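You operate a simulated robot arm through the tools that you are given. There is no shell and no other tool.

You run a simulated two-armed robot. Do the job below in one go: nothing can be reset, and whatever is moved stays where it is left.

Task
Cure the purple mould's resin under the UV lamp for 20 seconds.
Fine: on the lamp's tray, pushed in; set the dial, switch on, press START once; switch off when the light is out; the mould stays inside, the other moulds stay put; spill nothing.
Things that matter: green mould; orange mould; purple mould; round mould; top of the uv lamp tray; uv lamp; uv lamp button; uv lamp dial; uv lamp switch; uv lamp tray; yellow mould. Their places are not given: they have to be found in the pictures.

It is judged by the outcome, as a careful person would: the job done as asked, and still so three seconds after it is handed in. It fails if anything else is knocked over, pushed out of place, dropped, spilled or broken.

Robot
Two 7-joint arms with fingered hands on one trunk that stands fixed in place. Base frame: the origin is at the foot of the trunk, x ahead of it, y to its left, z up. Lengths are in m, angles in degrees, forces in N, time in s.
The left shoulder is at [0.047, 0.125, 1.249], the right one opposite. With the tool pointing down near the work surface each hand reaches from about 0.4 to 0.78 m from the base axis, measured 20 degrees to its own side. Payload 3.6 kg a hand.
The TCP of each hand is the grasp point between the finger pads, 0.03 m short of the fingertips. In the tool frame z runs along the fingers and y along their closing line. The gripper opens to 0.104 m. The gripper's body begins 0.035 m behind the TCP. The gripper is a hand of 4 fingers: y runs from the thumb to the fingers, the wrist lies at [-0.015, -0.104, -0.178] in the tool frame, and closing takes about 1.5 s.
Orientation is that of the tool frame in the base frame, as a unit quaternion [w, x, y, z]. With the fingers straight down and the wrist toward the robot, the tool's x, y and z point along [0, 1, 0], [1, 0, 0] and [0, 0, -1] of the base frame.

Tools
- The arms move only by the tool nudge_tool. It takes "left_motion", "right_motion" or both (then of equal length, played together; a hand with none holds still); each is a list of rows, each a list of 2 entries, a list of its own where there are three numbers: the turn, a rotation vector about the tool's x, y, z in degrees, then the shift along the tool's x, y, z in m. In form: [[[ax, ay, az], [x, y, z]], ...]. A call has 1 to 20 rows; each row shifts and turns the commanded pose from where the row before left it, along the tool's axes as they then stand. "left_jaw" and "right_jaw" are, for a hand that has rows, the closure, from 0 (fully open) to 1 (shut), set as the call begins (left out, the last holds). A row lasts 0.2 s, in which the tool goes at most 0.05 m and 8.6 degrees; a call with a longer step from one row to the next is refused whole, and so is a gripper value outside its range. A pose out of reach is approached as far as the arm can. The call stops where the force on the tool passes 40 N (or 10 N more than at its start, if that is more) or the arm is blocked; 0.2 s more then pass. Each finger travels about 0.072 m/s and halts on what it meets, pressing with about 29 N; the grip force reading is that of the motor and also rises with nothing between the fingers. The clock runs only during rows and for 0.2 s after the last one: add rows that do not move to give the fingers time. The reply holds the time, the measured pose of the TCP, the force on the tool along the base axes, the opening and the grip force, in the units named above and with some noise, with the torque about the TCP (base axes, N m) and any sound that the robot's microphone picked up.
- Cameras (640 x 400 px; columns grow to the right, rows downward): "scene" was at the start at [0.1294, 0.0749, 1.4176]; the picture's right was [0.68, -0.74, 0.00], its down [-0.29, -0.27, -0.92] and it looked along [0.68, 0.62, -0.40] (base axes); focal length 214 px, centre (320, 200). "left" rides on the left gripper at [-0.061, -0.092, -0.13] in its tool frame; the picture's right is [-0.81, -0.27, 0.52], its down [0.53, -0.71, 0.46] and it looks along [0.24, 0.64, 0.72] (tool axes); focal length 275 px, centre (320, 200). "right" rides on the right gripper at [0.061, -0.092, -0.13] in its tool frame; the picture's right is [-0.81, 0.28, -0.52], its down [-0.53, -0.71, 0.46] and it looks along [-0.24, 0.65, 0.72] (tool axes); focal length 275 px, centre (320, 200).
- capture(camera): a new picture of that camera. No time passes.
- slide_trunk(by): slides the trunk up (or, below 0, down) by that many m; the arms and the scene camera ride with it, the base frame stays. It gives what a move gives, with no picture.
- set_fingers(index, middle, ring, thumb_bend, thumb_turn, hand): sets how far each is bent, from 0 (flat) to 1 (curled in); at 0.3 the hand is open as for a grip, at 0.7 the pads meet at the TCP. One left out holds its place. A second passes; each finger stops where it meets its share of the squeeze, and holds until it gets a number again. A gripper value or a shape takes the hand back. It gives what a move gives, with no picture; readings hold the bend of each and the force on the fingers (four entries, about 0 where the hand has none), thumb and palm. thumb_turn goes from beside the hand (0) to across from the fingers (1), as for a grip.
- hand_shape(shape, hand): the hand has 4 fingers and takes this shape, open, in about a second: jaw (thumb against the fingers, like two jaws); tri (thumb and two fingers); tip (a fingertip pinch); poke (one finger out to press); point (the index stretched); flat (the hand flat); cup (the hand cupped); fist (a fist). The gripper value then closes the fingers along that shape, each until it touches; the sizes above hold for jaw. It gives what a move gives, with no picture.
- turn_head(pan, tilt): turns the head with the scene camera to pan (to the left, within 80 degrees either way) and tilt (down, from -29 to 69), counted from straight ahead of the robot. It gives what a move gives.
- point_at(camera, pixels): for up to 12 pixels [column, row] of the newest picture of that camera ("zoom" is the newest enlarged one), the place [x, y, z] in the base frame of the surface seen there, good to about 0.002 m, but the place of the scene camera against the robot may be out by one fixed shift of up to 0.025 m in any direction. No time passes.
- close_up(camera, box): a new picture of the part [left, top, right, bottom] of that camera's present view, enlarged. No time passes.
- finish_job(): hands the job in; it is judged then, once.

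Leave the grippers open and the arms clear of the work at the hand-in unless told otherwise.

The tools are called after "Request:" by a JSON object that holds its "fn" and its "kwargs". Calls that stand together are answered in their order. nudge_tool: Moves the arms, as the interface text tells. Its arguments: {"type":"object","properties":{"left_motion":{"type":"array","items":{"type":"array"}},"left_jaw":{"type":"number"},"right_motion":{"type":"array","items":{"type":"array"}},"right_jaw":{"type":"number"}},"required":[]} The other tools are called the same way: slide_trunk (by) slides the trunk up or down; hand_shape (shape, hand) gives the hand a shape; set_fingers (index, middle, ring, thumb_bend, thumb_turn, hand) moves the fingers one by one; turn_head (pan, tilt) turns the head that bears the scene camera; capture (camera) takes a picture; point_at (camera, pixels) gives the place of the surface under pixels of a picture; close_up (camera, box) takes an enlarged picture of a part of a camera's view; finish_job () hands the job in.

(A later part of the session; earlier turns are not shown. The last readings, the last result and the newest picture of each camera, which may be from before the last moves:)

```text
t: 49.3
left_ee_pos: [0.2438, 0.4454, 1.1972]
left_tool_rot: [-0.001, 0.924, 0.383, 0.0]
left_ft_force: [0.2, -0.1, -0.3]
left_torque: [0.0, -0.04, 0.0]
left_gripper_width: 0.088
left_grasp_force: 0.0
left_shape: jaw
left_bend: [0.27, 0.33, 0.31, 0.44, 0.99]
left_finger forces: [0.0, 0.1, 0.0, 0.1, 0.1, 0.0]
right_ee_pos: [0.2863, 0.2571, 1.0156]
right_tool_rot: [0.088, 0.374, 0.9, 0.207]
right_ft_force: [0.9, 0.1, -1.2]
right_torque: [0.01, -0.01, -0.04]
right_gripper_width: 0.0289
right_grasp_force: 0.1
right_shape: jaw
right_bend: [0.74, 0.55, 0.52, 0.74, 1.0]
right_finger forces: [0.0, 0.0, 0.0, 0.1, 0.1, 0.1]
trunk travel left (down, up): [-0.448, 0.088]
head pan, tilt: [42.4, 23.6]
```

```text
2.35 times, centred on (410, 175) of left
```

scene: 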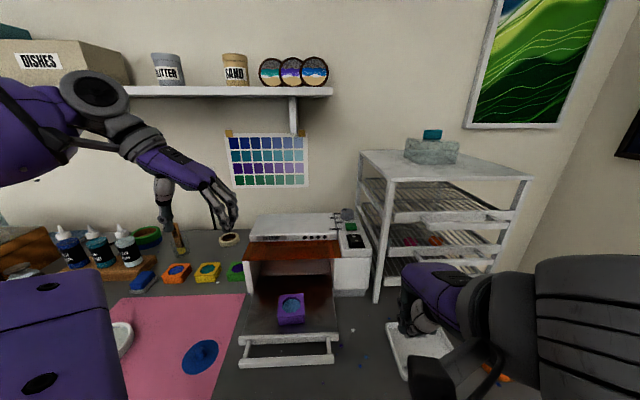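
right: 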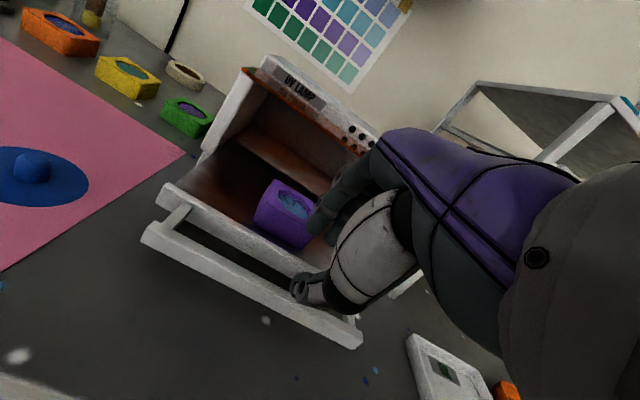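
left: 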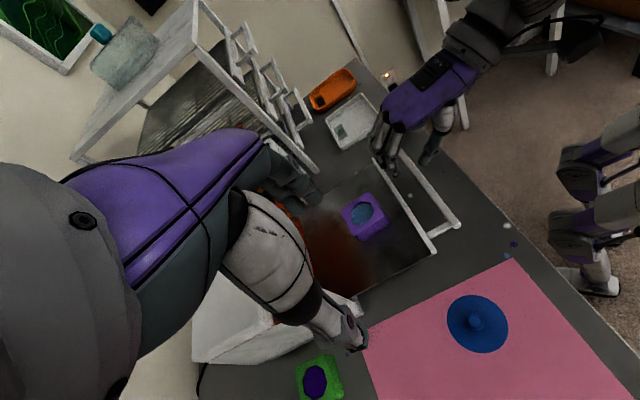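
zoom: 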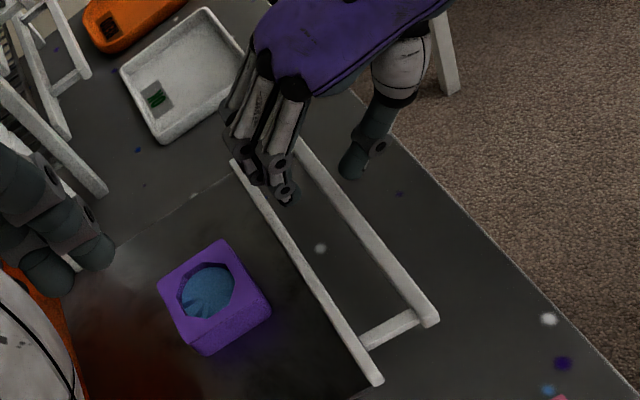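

The panel is at u 0.426 and the bar about 0.380-0.391, as when I left it. I lower the right hand around the bar.

Request:
{"fn": "nudge_tool", "kwargs": {"right_motion": [[[0, 0, 0], [0, -0.0092, 0.0169]], [[0, 0, 0], [0, -0.0092, 0.0169]], [[0, 0, 0], [0, -0.0092, 0.0169]], [[0, 0, 0], [0, 0, 0]]]}}

Request:
{"fn": "close_up", "kwargs": {"camera": "right", "box": [230, 160, 400, 330]}}

Request:
{"fn": "close_up", "kwargs": {"camera": "left", "box": [340, 90, 480, 260]}}

```text
t: 50.3
left_ee_pos: [0.2435, 0.4478, 1.1959]
left_tool_rot: [0.0, 0.924, 0.383, 0.0]
left_ft_force: [-0.2, -0.1, -1.0]
left_torque: [0.0, -0.01, -0.06]
left_gripper_width: 0.0884
left_grasp_force: 0.0
left_shape: jaw
left_bend: [0.27, 0.33, 0.31, 0.44, 0.99]
left_finger forces: [0.0, 0.0, 0.0, 0.0, 0.0, 0.0]
right_ee_pos: [0.2836, 0.2541, 0.9589]
right_tool_rot: [0.088, 0.374, 0.9, 0.206]
right_ft_force: [0.0, -0.7, -0.7]
right_torque: [0.0, -0.01, -0.01]
right_gripper_width: 0.0288
right_grasp_force: 0.1
right_shape: jaw
right_bend: [0.74, 0.55, 0.52, 0.74, 1.0]
right_finger forces: [0.0, 0.1, 0.0, 0.0, 0.1, 0.0]
trunk travel left (down, up): [-0.448, 0.088]
head pan, tilt: [42.4, 23.6]
```

```text
2.35 times, centred on (315, 245) of right
```

zoom: 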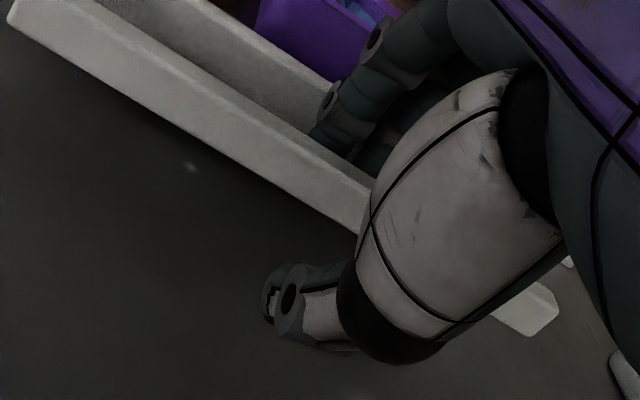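

```text
2.35 times, centred on (410, 175) of left
```

zoom: 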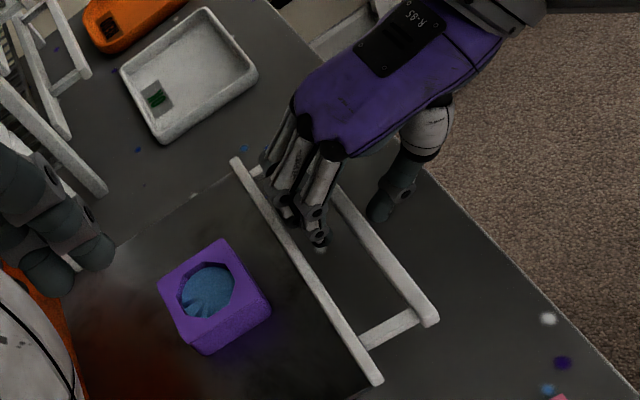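

In place again. I close the jaw to 0.95 around the bar and push slowly, first about 0.06 m.

Request:
{"fn": "nudge_tool", "kwargs": {"right_motion": [[[0, 0, 0], [0, 0, 0]], [[0, 0, 0], [0, 0, 0]], [[0, 0, 0], [0, 0, 0]], [[0, 0, 0], [0, 0, 0]], [[0, 0, 0], [0, 0.0036, 0.0018]], [[0, 0, 0], [0, 0.0054, 0.0026]], [[0, 0, 0], [0, 0.0072, 0.0035]], [[0, 0, 0], [0, 0.009, 0.0044]], [[0, 0, 0], [0, 0.009, 0.0044]], [[0, 0, 0], [0, 0.009, 0.0044]], [[0, 0, 0], [0, 0.0072, 0.0035]], [[0, 0, 0], [0, 0.0036, 0.0018]], [[0, 0, 0], [0, 0, 0]]], "right_jaw": 0.95}}

Request:
{"fn": "capture", "kwargs": {"camera": "left"}}

Request:
{"fn": "capture", "kwargs": {"camera": "right"}}

```text
t: 53.1
left_ee_pos: [0.2442, 0.4468, 1.1982]
left_tool_rot: [0.0, 0.924, 0.382, 0.0]
left_ft_force: [0.0, 0.0, 0.9]
left_torque: [0.01, 0.0, 0.0]
left_gripper_width: 0.0883
left_grasp_force: 0.1
left_shape: jaw
left_bend: [0.27, 0.33, 0.31, 0.44, 0.99]
left_finger forces: [0.0, 0.0, 0.0, 0.0, 0.0, 0.0]
right_ee_pos: [0.3275, 0.2952, 0.9602]
right_tool_rot: [0.088, 0.373, 0.9, 0.207]
right_ft_force: [-0.8, 0.5, -1.0]
right_torque: [0.02, 0.01, -0.01]
right_gripper_width: 0.0056
right_grasp_force: 0.1
right_shape: jaw
right_bend: [0.71, 0.67, 0.66, 0.71, 1.0]
right_finger forces: [0.0, 0.0, 0.1, 0.0, 1.1, 0.0]
trunk travel left (down, up): [-0.448, 0.088]
head pan, tilt: [42.4, 23.6]
```

```text
taken
```

left: 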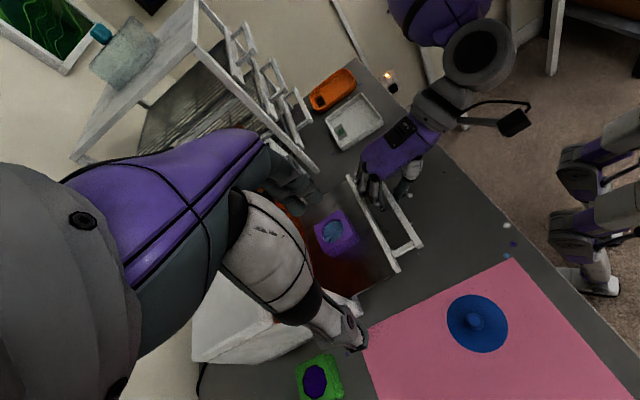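

```text
taken
```

right: 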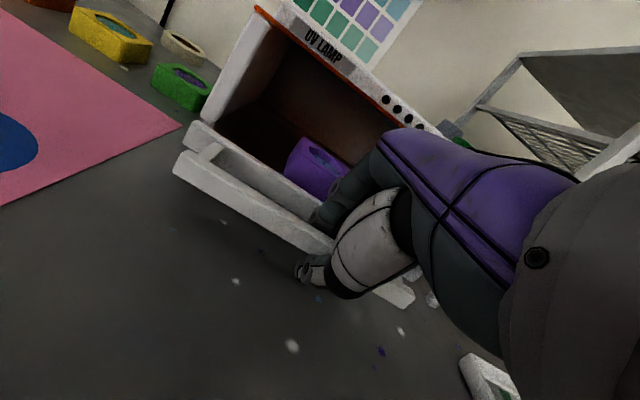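

The tray and mould move in together. I push another 0.065 m.

Request:
{"fn": "nudge_tool", "kwargs": {"right_motion": [[[0, 0, 0], [0, 0.0045, 0.0022]], [[0, 0, 0], [0, 0.0072, 0.0035]], [[0, 0, 0], [0, 0.009, 0.0044]], [[0, 0, 0], [0, 0.009, 0.0044]], [[0, 0, 0], [0, 0.009, 0.0044]], [[0, 0, 0], [0, 0.009, 0.0044]], [[0, 0, 0], [0, 0.0072, 0.0035]], [[0, 0, 0], [0, 0.0036, 0.0018]], [[0, 0, 0], [0, 0, 0]]]}}

Request:
{"fn": "capture", "kwargs": {"camera": "left"}}

Request:
{"fn": "capture", "kwargs": {"camera": "right"}}

```text
t: 55.1
left_ee_pos: [0.2455, 0.447, 1.1976]
left_tool_rot: [0.0, 0.924, 0.383, 0.0]
left_ft_force: [0.9, 0.3, -0.8]
left_torque: [0.0, 0.0, 0.03]
left_gripper_width: 0.0881
left_grasp_force: 0.0
left_shape: jaw
left_bend: [0.27, 0.33, 0.31, 0.44, 0.99]
left_finger forces: [0.0, 0.0, 0.1, 0.1, 0.0, 0.0]
right_ee_pos: [0.3731, 0.3405, 0.9579]
right_tool_rot: [0.088, 0.373, 0.9, 0.206]
right_ft_force: [0.3, 0.6, -1.8]
right_torque: [0.0, 0.0, 0.02]
right_gripper_width: 0.0056
right_grasp_force: 0.1
right_shape: jaw
right_bend: [0.71, 0.67, 0.66, 0.71, 1.0]
right_finger forces: [0.1, 0.1, 0.0, 0.0, 0.9, 0.0]
trunk travel left (down, up): [-0.448, 0.088]
head pan, tilt: [42.4, 23.6]
```

```text
taken
```

left: 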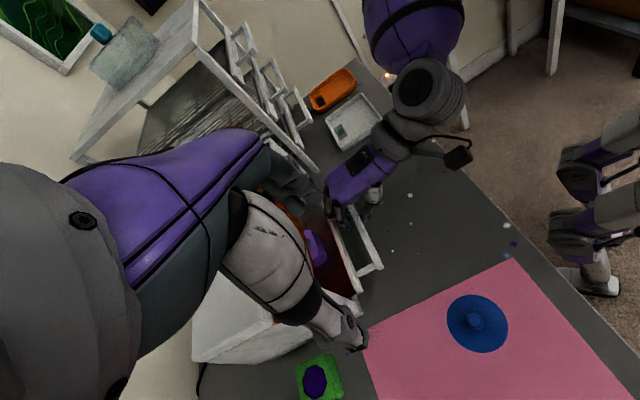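

```text
taken
```

right: 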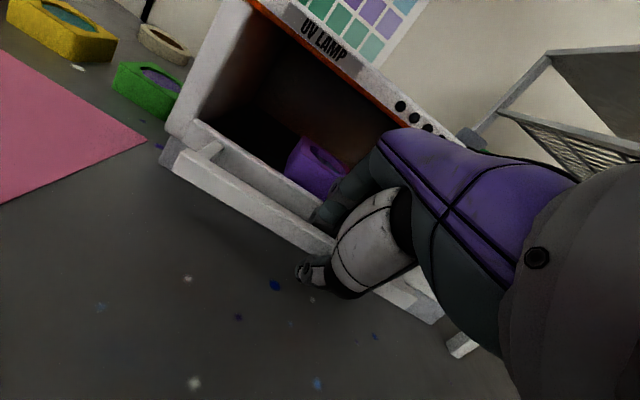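

Nearly in. I measure the tray panel and bar now against their places at the start (panel 0.560, bar about 0.5205).

Request:
{"fn": "close_up", "kwargs": {"camera": "right", "box": [150, 100, 340, 290]}}

Request:
{"fn": "point_at", "kwargs": {"camera": "zoom", "pixels": [[320, 250], [250, 200], [370, 270], [420, 290], [380, 220], [330, 190], [200, 130], [120, 110], [60, 140], [100, 215], [560, 200], [270, 170]]}}

```text
2.11 times, centred on (245, 195) of right
```

zoom: 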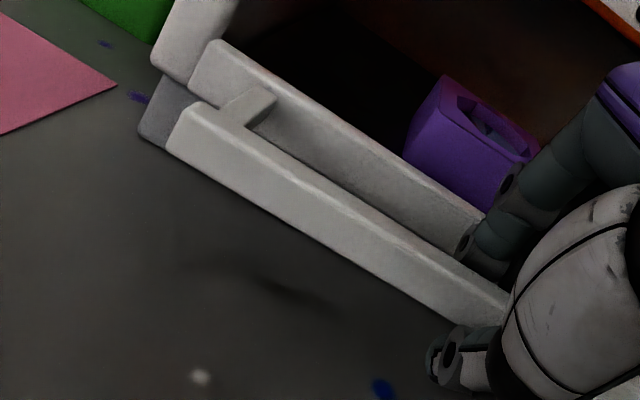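

```text
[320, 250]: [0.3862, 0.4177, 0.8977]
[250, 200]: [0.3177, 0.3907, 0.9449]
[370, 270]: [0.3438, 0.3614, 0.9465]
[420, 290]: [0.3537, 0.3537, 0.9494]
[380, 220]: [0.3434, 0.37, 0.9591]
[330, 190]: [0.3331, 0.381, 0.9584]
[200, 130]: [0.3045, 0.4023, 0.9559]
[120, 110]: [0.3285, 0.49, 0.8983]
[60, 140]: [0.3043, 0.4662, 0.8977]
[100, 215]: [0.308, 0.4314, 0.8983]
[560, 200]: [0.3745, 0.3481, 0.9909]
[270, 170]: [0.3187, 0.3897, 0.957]
```

The bar's front is at 0.4986, so about 0.016 m remain. I push on in small steps until the stop.

Request:
{"fn": "nudge_tool", "kwargs": {"right_motion": [[[0, 0, 0], [0, 0.0036, 0.0018]], [[0, 0, 0], [0, 0.0036, 0.0018]], [[0, 0, 0], [0, 0.0036, 0.0018]], [[0, 0, 0], [0, 0.0027, 0.0013]], [[0, 0, 0], [0, 0.0009, 0.0004]], [[0, 0, 0], [0, 0, 0]]]}}

Request:
{"fn": "close_up", "kwargs": {"camera": "right", "box": [150, 100, 340, 290]}}

Request:
{"fn": "point_at", "kwargs": {"camera": "zoom", "pixels": [[370, 270], [420, 290], [380, 220], [330, 190], [200, 130], [400, 190], [240, 60]]}}

```text
t: 56.5
left_ee_pos: [0.2439, 0.4459, 1.1989]
left_tool_rot: [-0.001, 0.924, 0.383, 0.0]
left_ft_force: [-0.2, 0.2, -0.1]
left_torque: [-0.04, 0.01, -0.01]
left_gripper_width: 0.0883
left_grasp_force: 0.1
left_shape: jaw
left_bend: [0.27, 0.33, 0.31, 0.44, 0.99]
left_finger forces: [0.0, 0.0, 0.0, 0.0, 0.0, 0.1]
right_ee_pos: [0.3826, 0.3512, 0.9598]
right_tool_rot: [0.088, 0.373, 0.9, 0.207]
right_ft_force: [0.1, -0.2, -0.4]
right_torque: [0.0, 0.01, 0.0]
right_gripper_width: 0.0054
right_grasp_force: 0.1
right_shape: jaw
right_bend: [0.71, 0.67, 0.66, 0.72, 1.0]
right_finger forces: [0.1, 0.1, 0.0, 0.0, 0.7, 0.1]
trunk travel left (down, up): [-0.448, 0.088]
head pan, tilt: [42.4, 23.6]
```

```text
2.11 times, centred on (245, 195) of right
```

zoom: 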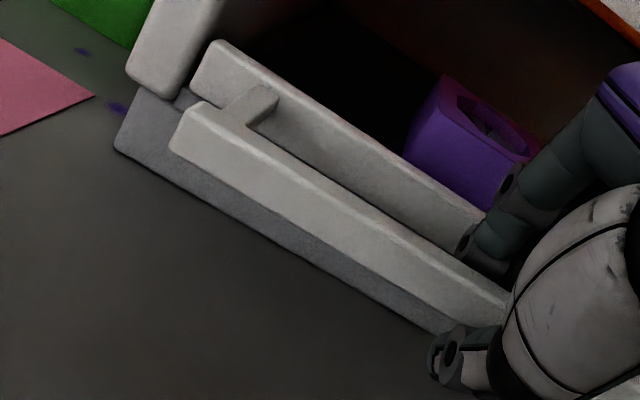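

```text
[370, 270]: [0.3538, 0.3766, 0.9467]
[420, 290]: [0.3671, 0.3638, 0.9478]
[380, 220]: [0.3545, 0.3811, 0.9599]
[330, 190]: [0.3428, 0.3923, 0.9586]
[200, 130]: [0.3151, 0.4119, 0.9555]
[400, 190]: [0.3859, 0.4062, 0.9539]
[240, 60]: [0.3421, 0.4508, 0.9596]
```

The tray is back at its starting position (panel 0.560). I push a few mm more to find the end stop.

Request:
{"fn": "nudge_tool", "kwargs": {"right_motion": [[[0, 0, 0], [0, 0.0027, 0.0013]], [[0, 0, 0], [0, 0.0027, 0.0013]], [[0, 0, 0], [0, 0, 0]]]}}

Request:
{"fn": "close_up", "kwargs": {"camera": "right", "box": [150, 100, 340, 290]}}

Request:
{"fn": "point_at", "kwargs": {"camera": "zoom", "pixels": [[370, 270], [420, 290], [380, 220], [330, 190], [200, 130], [400, 190], [240, 60]]}}

```text
t: 57.3
left_ee_pos: [0.2434, 0.4466, 1.1978]
left_tool_rot: [0.0, 0.924, 0.383, 0.001]
left_ft_force: [0.7, -0.7, 0.3]
left_torque: [0.03, -0.01, 0.0]
left_gripper_width: 0.0884
left_grasp_force: 0.0
left_shape: jaw
left_bend: [0.27, 0.33, 0.31, 0.44, 0.99]
left_finger forces: [0.0, 0.0, 0.1, 0.1, 0.0, 0.1]
right_ee_pos: [0.3881, 0.3558, 0.9611]
right_tool_rot: [0.087, 0.372, 0.901, 0.207]
right_ft_force: [-3.9, -3.4, -1.0]
right_torque: [-0.08, 0.03, -0.01]
right_gripper_width: 0.0058
right_grasp_force: 0.0
right_shape: jaw
right_bend: [0.71, 0.67, 0.66, 0.7, 1.0]
right_finger forces: [0.1, 0.5, 0.0, 0.0, 3.8, 0.0]
trunk travel left (down, up): [-0.448, 0.088]
head pan, tilt: [42.4, 23.6]
```

```text
2.11 times, centred on (245, 195) of right
```

zoom: 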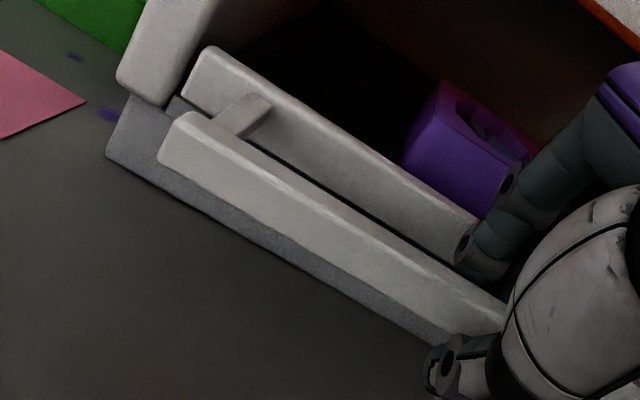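

```text
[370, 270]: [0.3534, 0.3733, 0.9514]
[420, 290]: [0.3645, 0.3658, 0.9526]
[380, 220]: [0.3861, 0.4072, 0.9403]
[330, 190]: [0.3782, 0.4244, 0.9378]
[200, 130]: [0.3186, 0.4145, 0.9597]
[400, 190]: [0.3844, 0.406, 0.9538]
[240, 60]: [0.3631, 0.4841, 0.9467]
```

The force rose to about 5 N with the panel unmoved at 0.560: the tray is fully in. I back off 6 mm to free the bar, then open the jaw to 0.72.

Request:
{"fn": "nudge_tool", "kwargs": {"right_motion": [[[0, 0, 0], [0, -0.0027, -0.0013]], [[0, 0, 0], [0, -0.0027, -0.0013]], [[0, 0, 0], [0, 0, 0]]]}}

Request:
{"fn": "nudge_tool", "kwargs": {"right_motion": [[[0, 0, 0], [0, 0, 0]], [[0, 0, 0], [0, -0.0018, -0.0009]], [[0, 0, 0], [0, -0.0018, -0.0009]], [[0, 0, 0], [0, 0, 0]], [[0, 0, 0], [0, 0, 0]]], "right_jaw": 0.72}}

Request:
{"fn": "close_up", "kwargs": {"camera": "right", "box": [150, 100, 400, 350]}}

Request:
{"fn": "point_at", "kwargs": {"camera": "zoom", "pixels": [[280, 210], [300, 190], [330, 160], [200, 130], [380, 180], [390, 170], [360, 300], [250, 120]]}}

```text
t: 58.1
left_ee_pos: [0.2446, 0.4478, 1.197]
left_tool_rot: [0.0, 0.924, 0.383, 0.0]
left_ft_force: [0.4, 0.1, -0.7]
left_torque: [0.0, 0.03, 0.02]
left_gripper_width: 0.0885
left_grasp_force: 0.0
left_shape: jaw
left_bend: [0.27, 0.33, 0.31, 0.44, 0.99]
left_finger forces: [0.1, 0.0, 0.1, 0.1, 0.1, 0.0]
right_ee_pos: [0.385, 0.3532, 0.9607]
right_tool_rot: [0.088, 0.374, 0.9, 0.206]
right_ft_force: [-0.5, -0.7, -1.3]
right_torque: [-0.01, -0.03, -0.03]
right_gripper_width: 0.0052
right_grasp_force: 0.0
right_shape: jaw
right_bend: [0.71, 0.67, 0.66, 0.71, 1.0]
right_finger forces: [0.0, 0.0, 0.1, 0.0, 1.5, 0.0]
trunk travel left (down, up): [-0.448, 0.088]
head pan, tilt: [42.4, 23.6]
```

```text
t: 59.3
left_ee_pos: [0.2433, 0.4469, 1.197]
left_tool_rot: [0.001, 0.924, 0.383, 0.0]
left_ft_force: [-0.1, 0.0, -1.3]
left_torque: [-0.04, 0.0, -0.01]
left_gripper_width: 0.0885
left_grasp_force: 0.1
left_shape: jaw
left_bend: [0.27, 0.33, 0.31, 0.44, 0.99]
left_finger forces: [0.0, 0.1, 0.1, 0.0, 0.0, 0.0]
right_ee_pos: [0.381, 0.3495, 0.9604]
right_tool_rot: [0.089, 0.373, 0.9, 0.208]
right_ft_force: [0.4, 0.1, 0.2]
right_torque: [-0.01, 0.0, 0.0]
right_gripper_width: 0.0289
right_grasp_force: 0.2
right_shape: jaw
right_bend: [0.74, 0.55, 0.52, 0.74, 1.0]
right_finger forces: [0.0, 0.1, 0.0, 0.0, 0.1, 0.0]
trunk travel left (down, up): [-0.448, 0.088]
head pan, tilt: [42.4, 23.6]
```

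```text
1.60 times, centred on (275, 225) of right
```

zoom: 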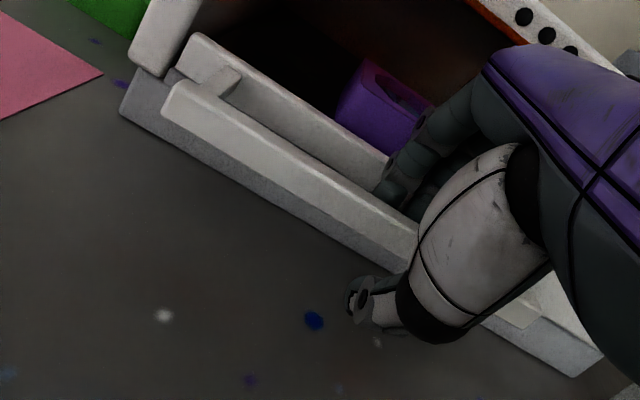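

```text
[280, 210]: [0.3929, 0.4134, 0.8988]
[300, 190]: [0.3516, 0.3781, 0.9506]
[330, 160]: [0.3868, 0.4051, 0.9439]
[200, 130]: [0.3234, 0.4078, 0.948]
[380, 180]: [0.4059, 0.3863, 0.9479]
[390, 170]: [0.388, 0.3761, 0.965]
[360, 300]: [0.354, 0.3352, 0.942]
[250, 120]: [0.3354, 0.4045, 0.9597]
```

Fingers are free. I lift the right hand straight up, slightly backward to stay clear of the visor, watching the force.

Request:
{"fn": "nudge_tool", "kwargs": {"right_motion": [[[0, 0, 0], [0, 0.007, -0.0189]], [[0, 0, 0], [0, 0.0117, -0.0277]], [[0, 0, 0], [0, 0.0131, -0.027]], [[0, 0, 0], [0, 0.0131, -0.027]], [[0, 0, 0], [0, 0.0131, -0.027]], [[0, 0, 0], [-0.01, 0.0131, -0.027]], [[0, 0, 0], [-0.03, 0.008, -0.02]], [[0, 0, 0], [-0.035, 0, -0.02]], [[0, 0, 0], [-0.035, 0, -0.01]]]}}

Request:
{"fn": "capture", "kwargs": {"camera": "scene"}}

Request:
{"fn": "capture", "kwargs": {"camera": "right"}}

Request:
{"fn": "capture", "kwargs": {"camera": "left"}}

```text
t: 61.3
left_ee_pos: [0.2451, 0.446, 1.1972]
left_tool_rot: [-0.001, 0.924, 0.382, 0.0]
left_ft_force: [0.3, -0.2, -0.4]
left_torque: [0.02, -0.02, -0.01]
left_gripper_width: 0.0883
left_grasp_force: 0.0
left_shape: jaw
left_bend: [0.27, 0.33, 0.31, 0.44, 0.99]
left_finger forces: [0.1, 0.0, 0.0, 0.0, 0.1, 0.0]
right_ee_pos: [0.4454, 0.2587, 1.181]
right_tool_rot: [0.089, 0.373, 0.9, 0.207]
right_ft_force: [0.5, -0.4, -0.9]
right_torque: [0.0, 0.02, 0.0]
right_gripper_width: 0.0288
right_grasp_force: 0.1
right_shape: jaw
right_bend: [0.74, 0.55, 0.52, 0.74, 1.0]
right_finger forces: [0.0, 0.1, 0.0, 0.0, 0.1, 0.0]
trunk travel left (down, up): [-0.448, 0.088]
head pan, tilt: [42.4, 23.6]
```

```text
taken
```

scene: 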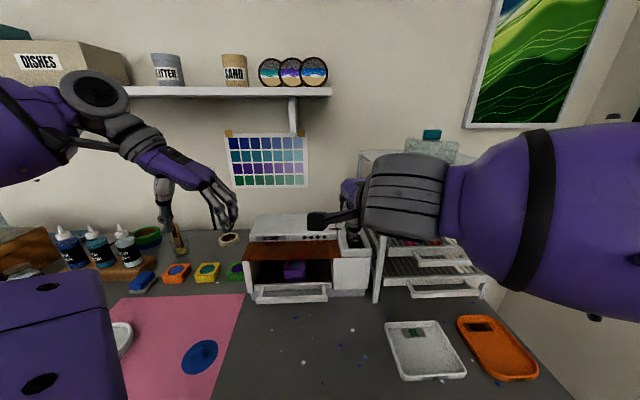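

```text
taken
```

right: 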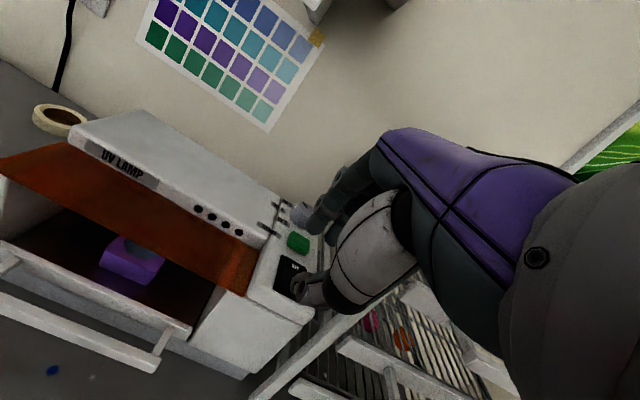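

```text
taken
```

left: 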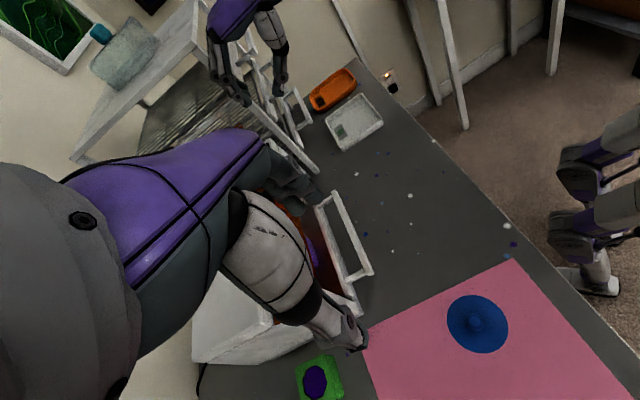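

The mould is inside and the tray is in. Now I move the right hand out of the way to its earlier parking place, then look at the panel and the rack for clearance.

Request:
{"fn": "nudge_tool", "kwargs": {"right_motion": [[[0, 0, 0], [-0.0203, -0.0258, -0.0142]], [[0, 0, 0], [-0.0203, -0.0258, -0.0142]], [[0, 0, 0], [-0.0203, -0.0258, -0.0142]], [[0, 0, 0], [-0.0203, -0.0258, -0.0142]], [[0, 0, 0], [0, -0.02, -0.03]], [[0, 0, 0], [0, -0.02, -0.03]], [[0, 0, 0], [0, -0.01, -0.015]], [[0, 0, 0], [0, 0, 0]]]}}

Request:
{"fn": "capture", "kwargs": {"camera": "scene"}}

Request:
{"fn": "capture", "kwargs": {"camera": "right"}}

Request:
{"fn": "close_up", "kwargs": {"camera": "scene", "box": [230, 190, 400, 310]}}

```text
t: 63.1
left_ee_pos: [0.2446, 0.4461, 1.1979]
left_tool_rot: [0.0, 0.924, 0.382, 0.0]
left_ft_force: [-0.5, 0.3, 0.4]
left_torque: [0.03, 0.03, 0.01]
left_gripper_width: 0.0884
left_grasp_force: 0.1
left_shape: jaw
left_bend: [0.27, 0.33, 0.31, 0.44, 0.99]
left_finger forces: [0.0, 0.0, 0.1, 0.0, 0.1, 0.0]
right_ee_pos: [0.3646, 0.063, 1.2317]
right_tool_rot: [0.089, 0.373, 0.9, 0.207]
right_ft_force: [-0.2, 0.2, 0.6]
right_torque: [-0.01, 0.03, 0.0]
right_gripper_width: 0.0287
right_grasp_force: 0.0
right_shape: jaw
right_bend: [0.74, 0.55, 0.52, 0.74, 1.0]
right_finger forces: [0.1, 0.0, 0.0, 0.0, 0.1, 0.0]
trunk travel left (down, up): [-0.448, 0.088]
head pan, tilt: [42.4, 23.6]
```

```text
taken
```

scene: 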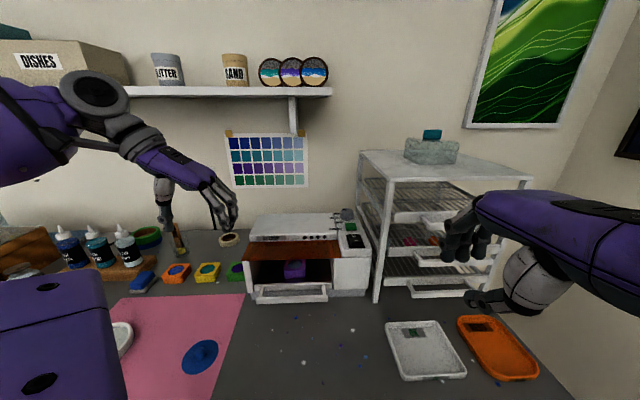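

```text
taken
```

right: 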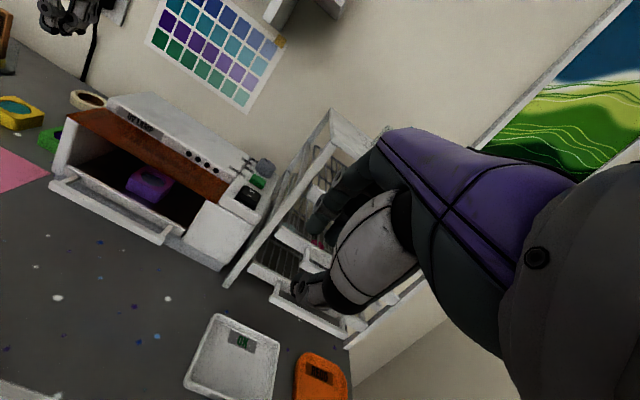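

```text
3.33 times, centred on (315, 250) of scene
```

zoom: 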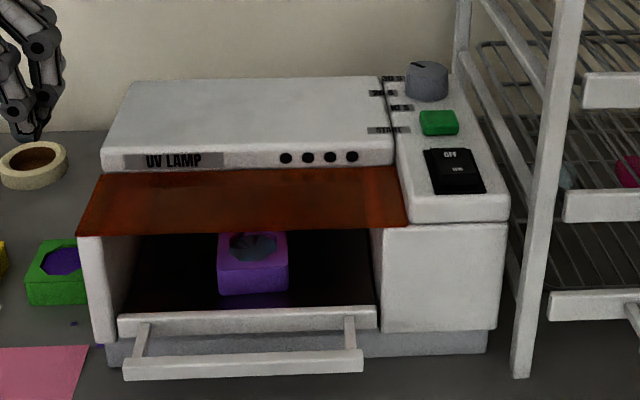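

Mould inside, tray closed. I measure the rack's left side next to the panel.

Request:
{"fn": "point_at", "kwargs": {"camera": "zoom", "pixels": [[525, 360], [545, 200], [565, 60], [462, 40], [500, 120], [520, 40], [480, 10], [515, 250], [470, 130], [440, 82], [455, 165], [440, 123]]}}

Request:
{"fn": "close_up", "kwargs": {"camera": "scene", "box": [320, 130, 420, 310]}}

```text
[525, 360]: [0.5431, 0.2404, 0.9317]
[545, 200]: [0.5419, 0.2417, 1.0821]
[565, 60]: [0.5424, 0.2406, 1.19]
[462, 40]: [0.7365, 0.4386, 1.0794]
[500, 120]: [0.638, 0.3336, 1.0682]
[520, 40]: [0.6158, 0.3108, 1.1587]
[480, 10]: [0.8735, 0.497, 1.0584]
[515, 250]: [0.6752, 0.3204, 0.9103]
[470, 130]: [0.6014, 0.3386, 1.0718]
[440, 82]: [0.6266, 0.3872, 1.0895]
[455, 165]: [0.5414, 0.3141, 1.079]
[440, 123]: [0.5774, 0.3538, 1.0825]
```

```text
2.22 times, centred on (370, 220) of scene
```

zoom: 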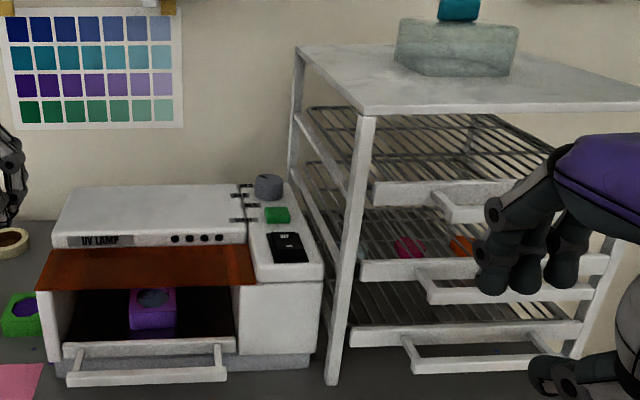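

The rack's side plane is at about v -0.215, the knob centre at v -0.168, so there is 4.7 cm. The left hand (wrist coming from the left) is best for the knob. I turn the left hand 58 degrees to yaw 13, jaw a bit open, at its present place.

Request:
{"fn": "nudge_tool", "kwargs": {"left_motion": [[[0, 0, -7.25], [0, 0, -0.004]], [[0, 0, -7.25], [0, 0, -0.004]], [[0, 0, -7.25], [0, 0, -0.004]], [[0, 0, -7.25], [0, 0, -0.004]], [[0, 0, -7.25], [0, 0, -0.004]], [[0, 0, -7.25], [0, 0, -0.004]], [[0, 0, -7.25], [0, 0, -0.004]], [[0, 0, -7.25], [0, 0, -0.004]], [[0, -5, 0], [0, 0, 0]], [[0, -5, 0], [0, 0, 0]]], "left_jaw": 0.3}}

Request:
{"fn": "capture", "kwargs": {"camera": "scene"}}

Request:
{"fn": "capture", "kwargs": {"camera": "left"}}

```text
t: 65.3
left_ee_pos: [0.2433, 0.4466, 1.2299]
left_tool_rot: [0.068, 0.619, 0.78, -0.053]
left_ft_force: [0.0, -0.1, 0.4]
left_torque: [0.0, -0.02, 0.01]
left_gripper_width: 0.0732
left_grasp_force: 0.1
left_shape: jaw
left_bend: [0.27, 0.37, 0.34, 0.58, 0.99]
left_finger forces: [0.0, 0.1, 0.1, 0.0, 0.1, 0.0]
right_ee_pos: [0.3652, 0.0623, 1.232]
right_tool_rot: [0.088, 0.373, 0.9, 0.208]
right_ft_force: [1.0, -0.1, -0.6]
right_torque: [-0.01, -0.01, 0.01]
right_gripper_width: 0.0287
right_grasp_force: 0.0
right_shape: jaw
right_bend: [0.74, 0.55, 0.52, 0.74, 1.0]
right_finger forces: [0.1, 0.0, 0.1, 0.1, 0.1, 0.1]
trunk travel left (down, up): [-0.448, 0.088]
head pan, tilt: [42.4, 23.6]
```

```text
taken
```

scene: 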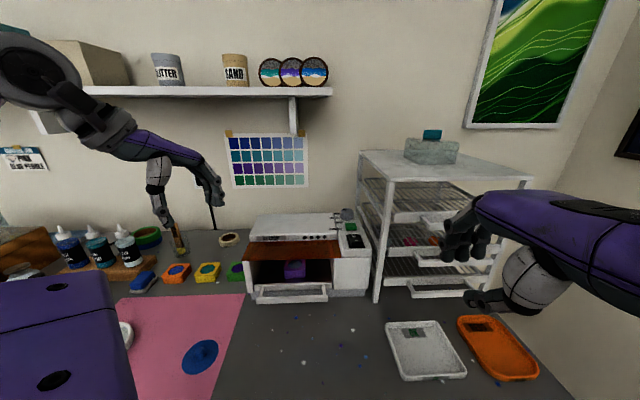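

```text
taken
```

left: 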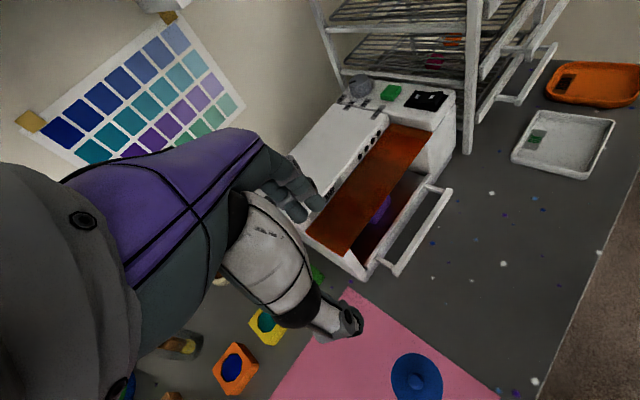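

Orientation is right. I measure the knob, button and switch again with the left camera from here.

Request:
{"fn": "close_up", "kwargs": {"camera": "left", "box": [320, 55, 460, 145]}}

Request:
{"fn": "point_at", "kwargs": {"camera": "zoom", "pixels": [[165, 105], [190, 145], [235, 130], [180, 90], [205, 100], [150, 125], [325, 170], [290, 165], [350, 165], [450, 195], [500, 205], [540, 215]]}}

```text
4.44 times, centred on (390, 100) of left
```

zoom: 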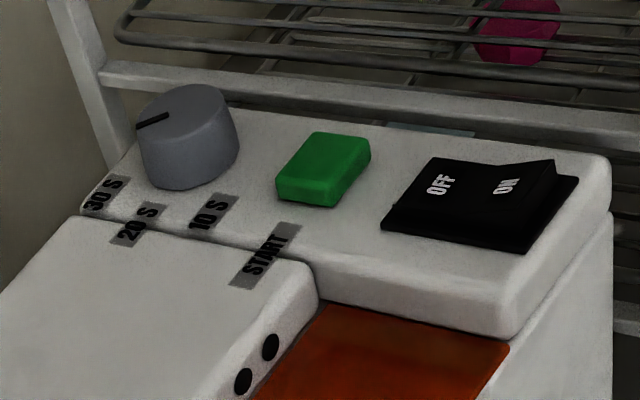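

```text
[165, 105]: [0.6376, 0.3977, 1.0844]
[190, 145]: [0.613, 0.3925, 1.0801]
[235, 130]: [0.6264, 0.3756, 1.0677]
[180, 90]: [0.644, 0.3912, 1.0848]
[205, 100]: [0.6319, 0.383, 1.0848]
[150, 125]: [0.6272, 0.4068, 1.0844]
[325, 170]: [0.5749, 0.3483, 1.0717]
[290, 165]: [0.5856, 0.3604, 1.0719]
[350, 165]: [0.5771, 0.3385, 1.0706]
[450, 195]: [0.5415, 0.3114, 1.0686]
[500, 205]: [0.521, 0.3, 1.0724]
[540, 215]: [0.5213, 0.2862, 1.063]
```

Request:
{"fn": "point_at", "kwargs": {"camera": "zoom", "pixels": [[140, 122], [226, 112], [190, 87], [180, 140], [183, 113], [152, 120], [313, 136], [366, 153], [334, 185], [280, 176], [322, 160], [515, 185]]}}

```text
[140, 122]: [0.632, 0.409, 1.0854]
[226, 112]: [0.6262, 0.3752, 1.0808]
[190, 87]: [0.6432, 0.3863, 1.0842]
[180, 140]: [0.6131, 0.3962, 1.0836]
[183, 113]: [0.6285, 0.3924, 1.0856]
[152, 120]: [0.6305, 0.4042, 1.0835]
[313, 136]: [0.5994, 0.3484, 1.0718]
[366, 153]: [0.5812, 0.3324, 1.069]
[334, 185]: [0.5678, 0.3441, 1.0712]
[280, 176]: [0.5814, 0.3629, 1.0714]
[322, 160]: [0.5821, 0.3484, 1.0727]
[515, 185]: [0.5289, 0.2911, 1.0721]
```

Knob centre is (0.629, 0.392), radius about 0.017; button (0.582, 0.348); the rocker's ON end is the raised one at (0.527, 0.293). I carry the left hand over to above the knob, first most of the way.

Request:
{"fn": "nudge_tool", "kwargs": {"left_motion": [[[0, 0, 0], [-0.0124, 0.0363, 0.0083]], [[0, 0, 0], [-0.0124, 0.0363, 0.0083]], [[0, 0, 0], [-0.0124, 0.0363, 0.0083]], [[0, 0, 0], [-0.0124, 0.0363, 0.0083]], [[0, 0, 0], [-0.0124, 0.0363, 0.0083]], [[0, 0, 0], [-0.0124, 0.0363, 0.0083]], [[0, 0, 0], [-0.0124, 0.0363, 0.0083]], [[0, 0, 0], [-0.0124, 0.0363, 0.0083]], [[0, 0, 0], [0, 0, 0]]], "left_jaw": 0.3}}

Request:
{"fn": "capture", "kwargs": {"camera": "left"}}

Request:
{"fn": "capture", "kwargs": {"camera": "scene"}}

Request:
{"fn": "capture", "kwargs": {"camera": "right"}}

```text
t: 67.3
left_ee_pos: [0.5501, 0.4051, 1.1798]
left_tool_rot: [0.068, 0.62, 0.78, -0.054]
left_ft_force: [-0.5, -0.4, 1.0]
left_torque: [0.01, -0.03, -0.01]
left_gripper_width: 0.0728
left_grasp_force: 0.1
left_shape: jaw
left_bend: [0.27, 0.37, 0.34, 0.58, 0.99]
left_finger forces: [0.0, 0.0, 0.0, 0.1, 0.1, 0.0]
right_ee_pos: [0.3653, 0.0638, 1.2332]
right_tool_rot: [0.089, 0.373, 0.9, 0.207]
right_ft_force: [0.1, 0.8, -0.9]
right_torque: [-0.02, -0.02, -0.01]
right_gripper_width: 0.029
right_grasp_force: 0.1
right_shape: jaw
right_bend: [0.74, 0.55, 0.52, 0.74, 1.0]
right_finger forces: [0.0, 0.1, 0.1, 0.1, 0.0, 0.0]
trunk travel left (down, up): [-0.448, 0.088]
head pan, tilt: [42.4, 23.6]
```

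```text
taken
```

left: 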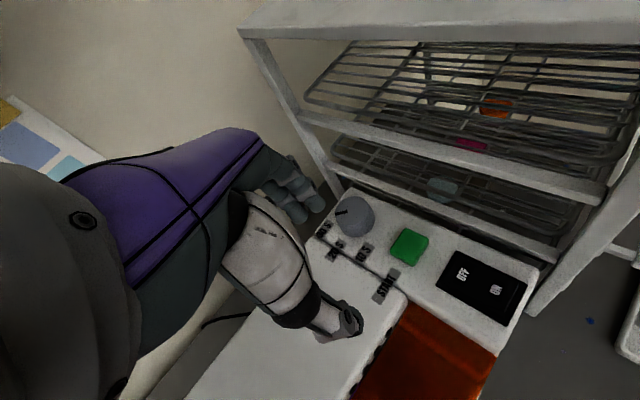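

```text
taken
```

scene: 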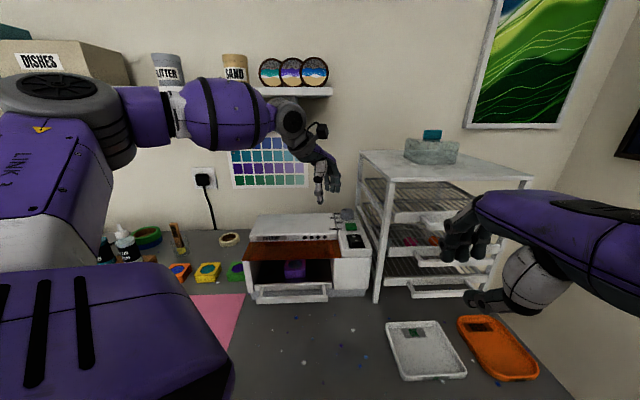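

```text
taken
```

right: 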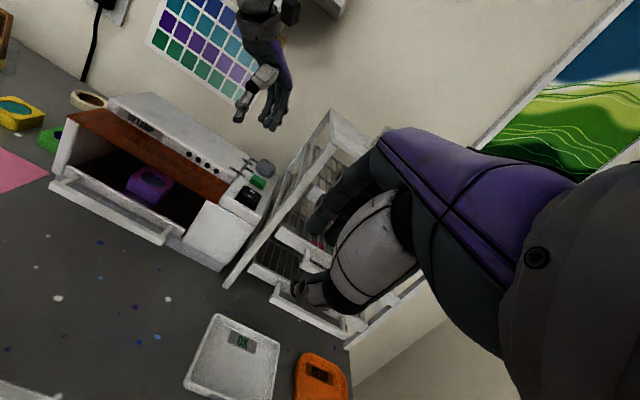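

Good view. I measure the rack rails nearest the knob and the knob again here.

Request:
{"fn": "point_at", "kwargs": {"camera": "left", "pixels": [[400, 145], [450, 165], [350, 180], [420, 205], [330, 175], [310, 140], [280, 80], [450, 30], [355, 215], [345, 212], [520, 200], [480, 225]]}}

Request:
{"fn": "close_up", "kwargs": {"camera": "left", "box": [220, 130, 460, 350]}}

```text
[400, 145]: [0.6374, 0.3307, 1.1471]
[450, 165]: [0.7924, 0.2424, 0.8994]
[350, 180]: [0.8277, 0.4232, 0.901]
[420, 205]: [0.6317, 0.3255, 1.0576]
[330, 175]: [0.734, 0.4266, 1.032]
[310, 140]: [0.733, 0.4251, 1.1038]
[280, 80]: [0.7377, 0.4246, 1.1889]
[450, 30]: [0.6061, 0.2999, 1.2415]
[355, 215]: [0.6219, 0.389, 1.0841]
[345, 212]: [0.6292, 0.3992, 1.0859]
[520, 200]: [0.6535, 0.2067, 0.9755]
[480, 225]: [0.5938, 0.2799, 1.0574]
```

```text
1.82 times, centred on (340, 240) of left
```

zoom: 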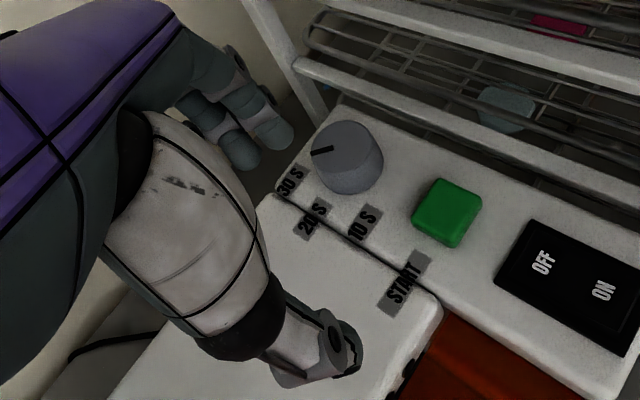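

The rack plane is at v -0.2165 with rails at z 1.058 and 1.147. I close the jaw to 0.5 to stay slim and move to right above the knob at z 1.15.

Request:
{"fn": "nudge_tool", "kwargs": {"left_motion": [[[0, 0, 0], [0, 0, 0]], [[0, 0, 0], [0, 0, 0]], [[0, 0, 0], [0, 0, 0]], [[0, 0, 0], [-0.0071, 0.0246, 0.0114]], [[0, 0, 0], [-0.0071, 0.0246, 0.0114]], [[0, 0, 0], [-0.0071, 0.0246, 0.0114]], [[0, 0, 0], [0, 0, 0]]], "left_jaw": 0.5}}

Request:
{"fn": "capture", "kwargs": {"camera": "left"}}

Request:
{"fn": "close_up", "kwargs": {"camera": "left", "box": [220, 130, 420, 350]}}

Request:
{"fn": "close_up", "kwargs": {"camera": "scene", "box": [270, 120, 410, 270]}}

```text
t: 68.9
left_ee_pos: [0.6281, 0.3961, 1.1531]
left_tool_rot: [0.069, 0.621, 0.779, -0.054]
left_ft_force: [-0.2, 0.9, 0.2]
left_torque: [-0.01, 0.04, 0.01]
left_gripper_width: 0.0524
left_grasp_force: 0.1
left_shape: jaw
left_bend: [0.74, 0.44, 0.41, 0.69, 1.0]
left_finger forces: [0.1, 0.1, 0.0, 0.1, 0.0, 0.2]
right_ee_pos: [0.3637, 0.0632, 1.2324]
right_tool_rot: [0.088, 0.374, 0.9, 0.208]
right_ft_force: [-0.1, -0.2, 0.3]
right_torque: [0.01, 0.0, -0.03]
right_gripper_width: 0.0289
right_grasp_force: 0.1
right_shape: jaw
right_bend: [0.74, 0.55, 0.52, 0.74, 1.0]
right_finger forces: [0.1, 0.0, 0.0, 0.0, 0.1, 0.0]
trunk travel left (down, up): [-0.448, 0.088]
head pan, tilt: [42.4, 23.6]
```

```text
taken
```

left: 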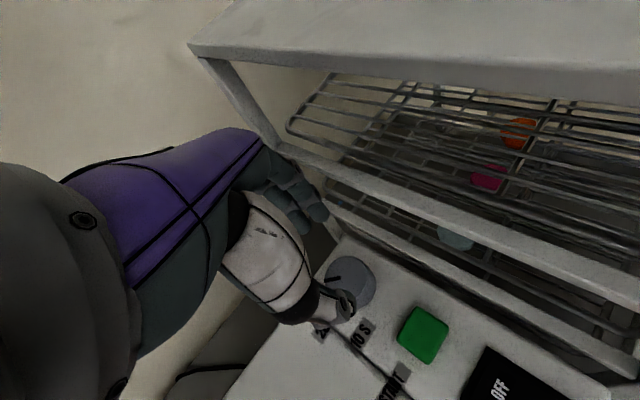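

```text
1.82 times, centred on (320, 240) of left
```

zoom: 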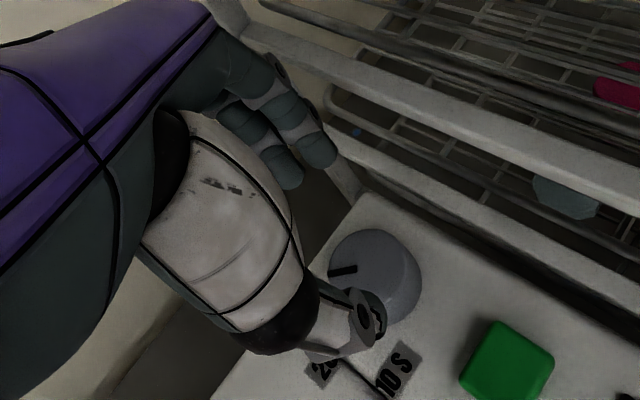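

```text
2.67 times, centred on (340, 195) of scene
```

zoom: 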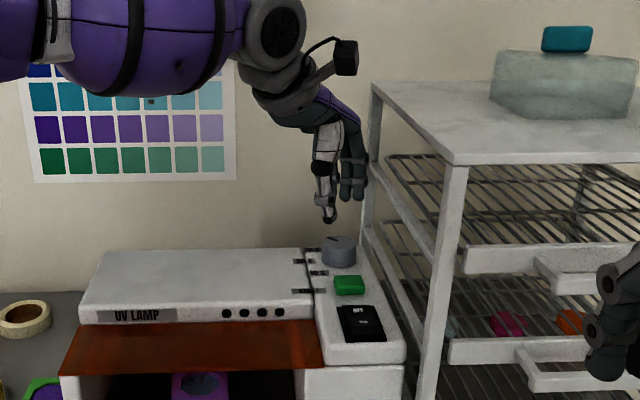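

I read finger, thumb and nearest rack points in the enlarged left view.

Request:
{"fn": "close_up", "kwargs": {"camera": "left", "box": [220, 130, 420, 350]}}

Request:
{"fn": "point_at", "kwargs": {"camera": "zoom", "pixels": [[320, 155], [330, 145], [310, 120], [290, 180], [275, 65], [365, 310], [375, 335], [355, 320], [250, 90], [400, 150], [330, 160], [300, 185]]}}

```text
1.82 times, centred on (320, 240) of left
```

zoom: 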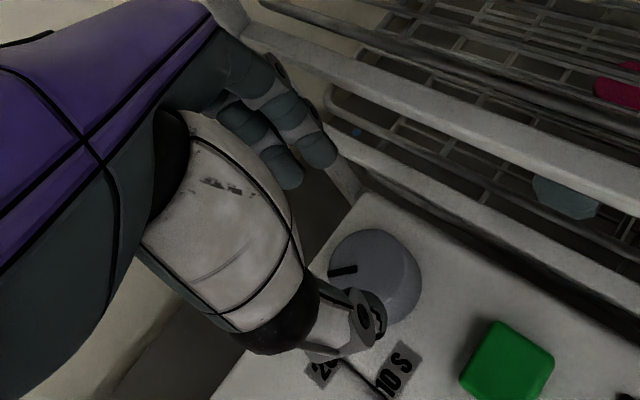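

```text
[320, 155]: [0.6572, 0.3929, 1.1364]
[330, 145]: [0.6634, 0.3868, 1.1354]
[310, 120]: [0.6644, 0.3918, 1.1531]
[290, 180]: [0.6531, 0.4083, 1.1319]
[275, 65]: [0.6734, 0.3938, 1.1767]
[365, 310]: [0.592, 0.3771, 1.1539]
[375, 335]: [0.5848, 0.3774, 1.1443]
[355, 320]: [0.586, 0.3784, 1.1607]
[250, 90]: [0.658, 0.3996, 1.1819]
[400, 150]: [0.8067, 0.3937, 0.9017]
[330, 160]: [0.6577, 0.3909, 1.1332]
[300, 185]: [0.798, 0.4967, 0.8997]
```

The finger tips straddle the knob's centre line well and stay at v > -0.20, clear of the rack. I lower straight down to TCP z about 1.096.

Request:
{"fn": "nudge_tool", "kwargs": {"left_motion": [[[0, 0, 0], [0.0033, 0, 0.0187]], [[0, 0, 0], [0.0033, 0, 0.0187]], [[0, 0, 0], [0.0033, 0, 0.0187]], [[0, 0, 0], [0, 0, 0]]]}}

Request:
{"fn": "capture", "kwargs": {"camera": "left"}}

Request:
{"fn": "close_up", "kwargs": {"camera": "left", "box": [250, 150, 410, 340]}}

Request:
{"fn": "close_up", "kwargs": {"camera": "scene", "box": [310, 170, 390, 250]}}

```text
t: 69.9
left_ee_pos: [0.6309, 0.397, 1.0953]
left_tool_rot: [0.068, 0.62, 0.78, -0.054]
left_ft_force: [0.1, 0.1, 0.1]
left_torque: [0.0, -0.02, 0.02]
left_gripper_width: 0.0526
left_grasp_force: 0.1
left_shape: jaw
left_bend: [0.74, 0.44, 0.41, 0.69, 1.0]
left_finger forces: [0.0, 0.0, 0.0, 0.0, 0.1, 0.0]
right_ee_pos: [0.365, 0.0629, 1.2338]
right_tool_rot: [0.088, 0.374, 0.9, 0.207]
right_ft_force: [-0.3, 0.4, -0.7]
right_torque: [-0.01, 0.03, 0.02]
right_gripper_width: 0.0288
right_grasp_force: 0.0
right_shape: jaw
right_bend: [0.74, 0.55, 0.52, 0.74, 1.0]
right_finger forces: [0.1, 0.1, 0.0, 0.0, 0.0, 0.0]
trunk travel left (down, up): [-0.448, 0.088]
head pan, tilt: [42.4, 23.6]
```

```text
taken
```

left: 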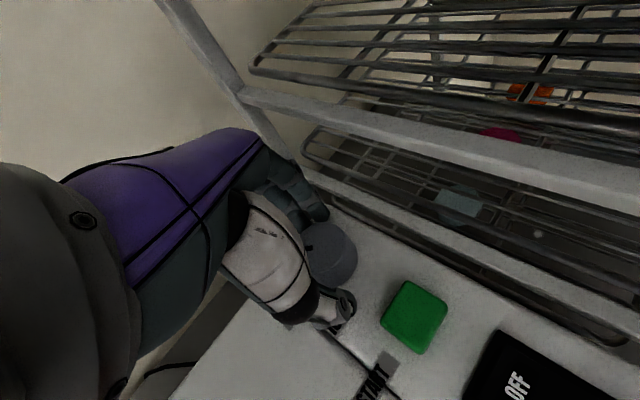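

```text
2.11 times, centred on (330, 245) of left
```

zoom: 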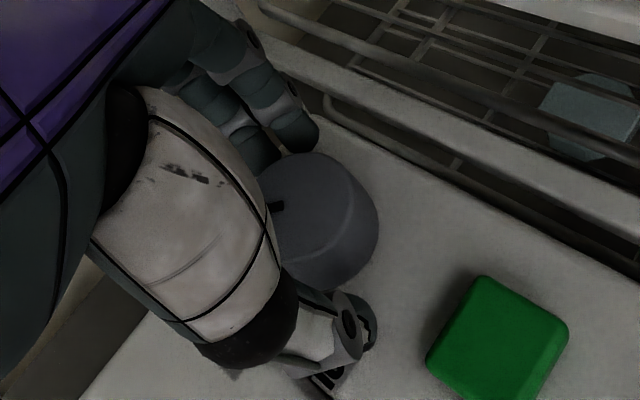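

```text
5.00 times, centred on (350, 210) of scene
```

zoom: 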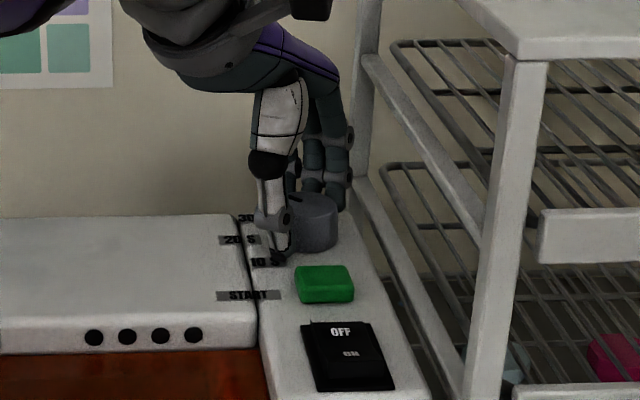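

Fingers behind, thumb in front of the knob. I close the jaw on it.

Request:
{"fn": "nudge_tool", "kwargs": {"left_motion": [[[0, 0, 0], [0, 0, 0]], [[0, 0, 0], [0, 0, 0]], [[0, 0, 0], [0, 0, 0]], [[0, 0, 0], [0, 0, 0]]], "left_jaw": 0.85}}

Request:
{"fn": "close_up", "kwargs": {"camera": "left", "box": [250, 150, 410, 340]}}

Request:
{"fn": "close_up", "kwargs": {"camera": "scene", "box": [310, 170, 390, 250]}}

```text
t: 70.9
left_ee_pos: [0.6287, 0.3957, 1.0948]
left_tool_rot: [0.068, 0.62, 0.78, -0.055]
left_ft_force: [-2.6, -0.2, -1.2]
left_torque: [0.0, 0.04, 0.01]
left_gripper_width: 0.0311
left_grasp_force: 28.4
left_shape: jaw
left_bend: [0.74, 0.53, 0.58, 0.74, 1.0]
left_finger forces: [15.0, 8.0, 0.1, 0.0, 25.6, 0.1]
right_ee_pos: [0.3656, 0.0629, 1.2329]
right_tool_rot: [0.089, 0.374, 0.9, 0.208]
right_ft_force: [-0.2, 0.0, -0.8]
right_torque: [0.0, 0.01, -0.01]
right_gripper_width: 0.0289
right_grasp_force: 0.0
right_shape: jaw
right_bend: [0.74, 0.55, 0.52, 0.74, 1.0]
right_finger forces: [0.1, 0.0, 0.0, 0.0, 0.0, 0.0]
trunk travel left (down, up): [-0.448, 0.088]
head pan, tilt: [42.4, 23.6]
```

```text
2.11 times, centred on (330, 245) of left
```

zoom: 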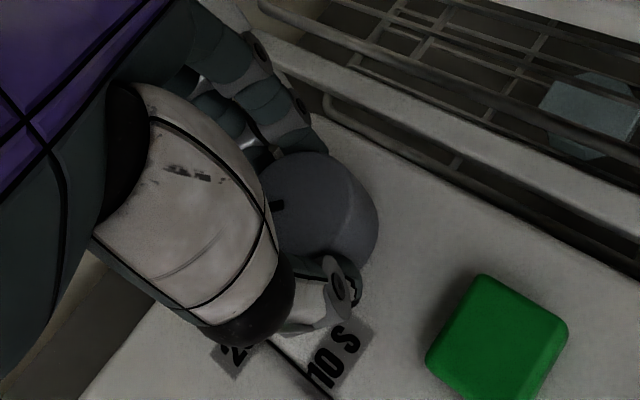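

```text
5.00 times, centred on (350, 210) of scene
```

zoom: 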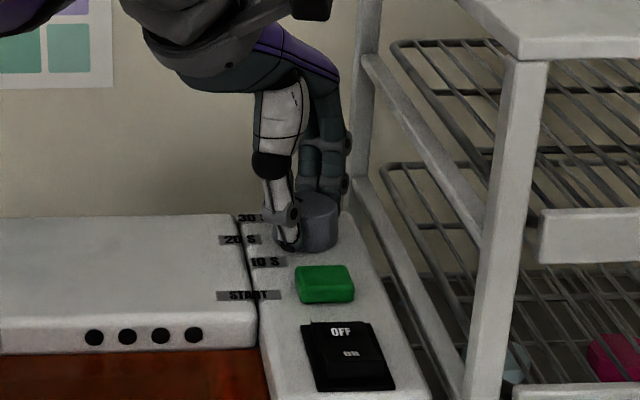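

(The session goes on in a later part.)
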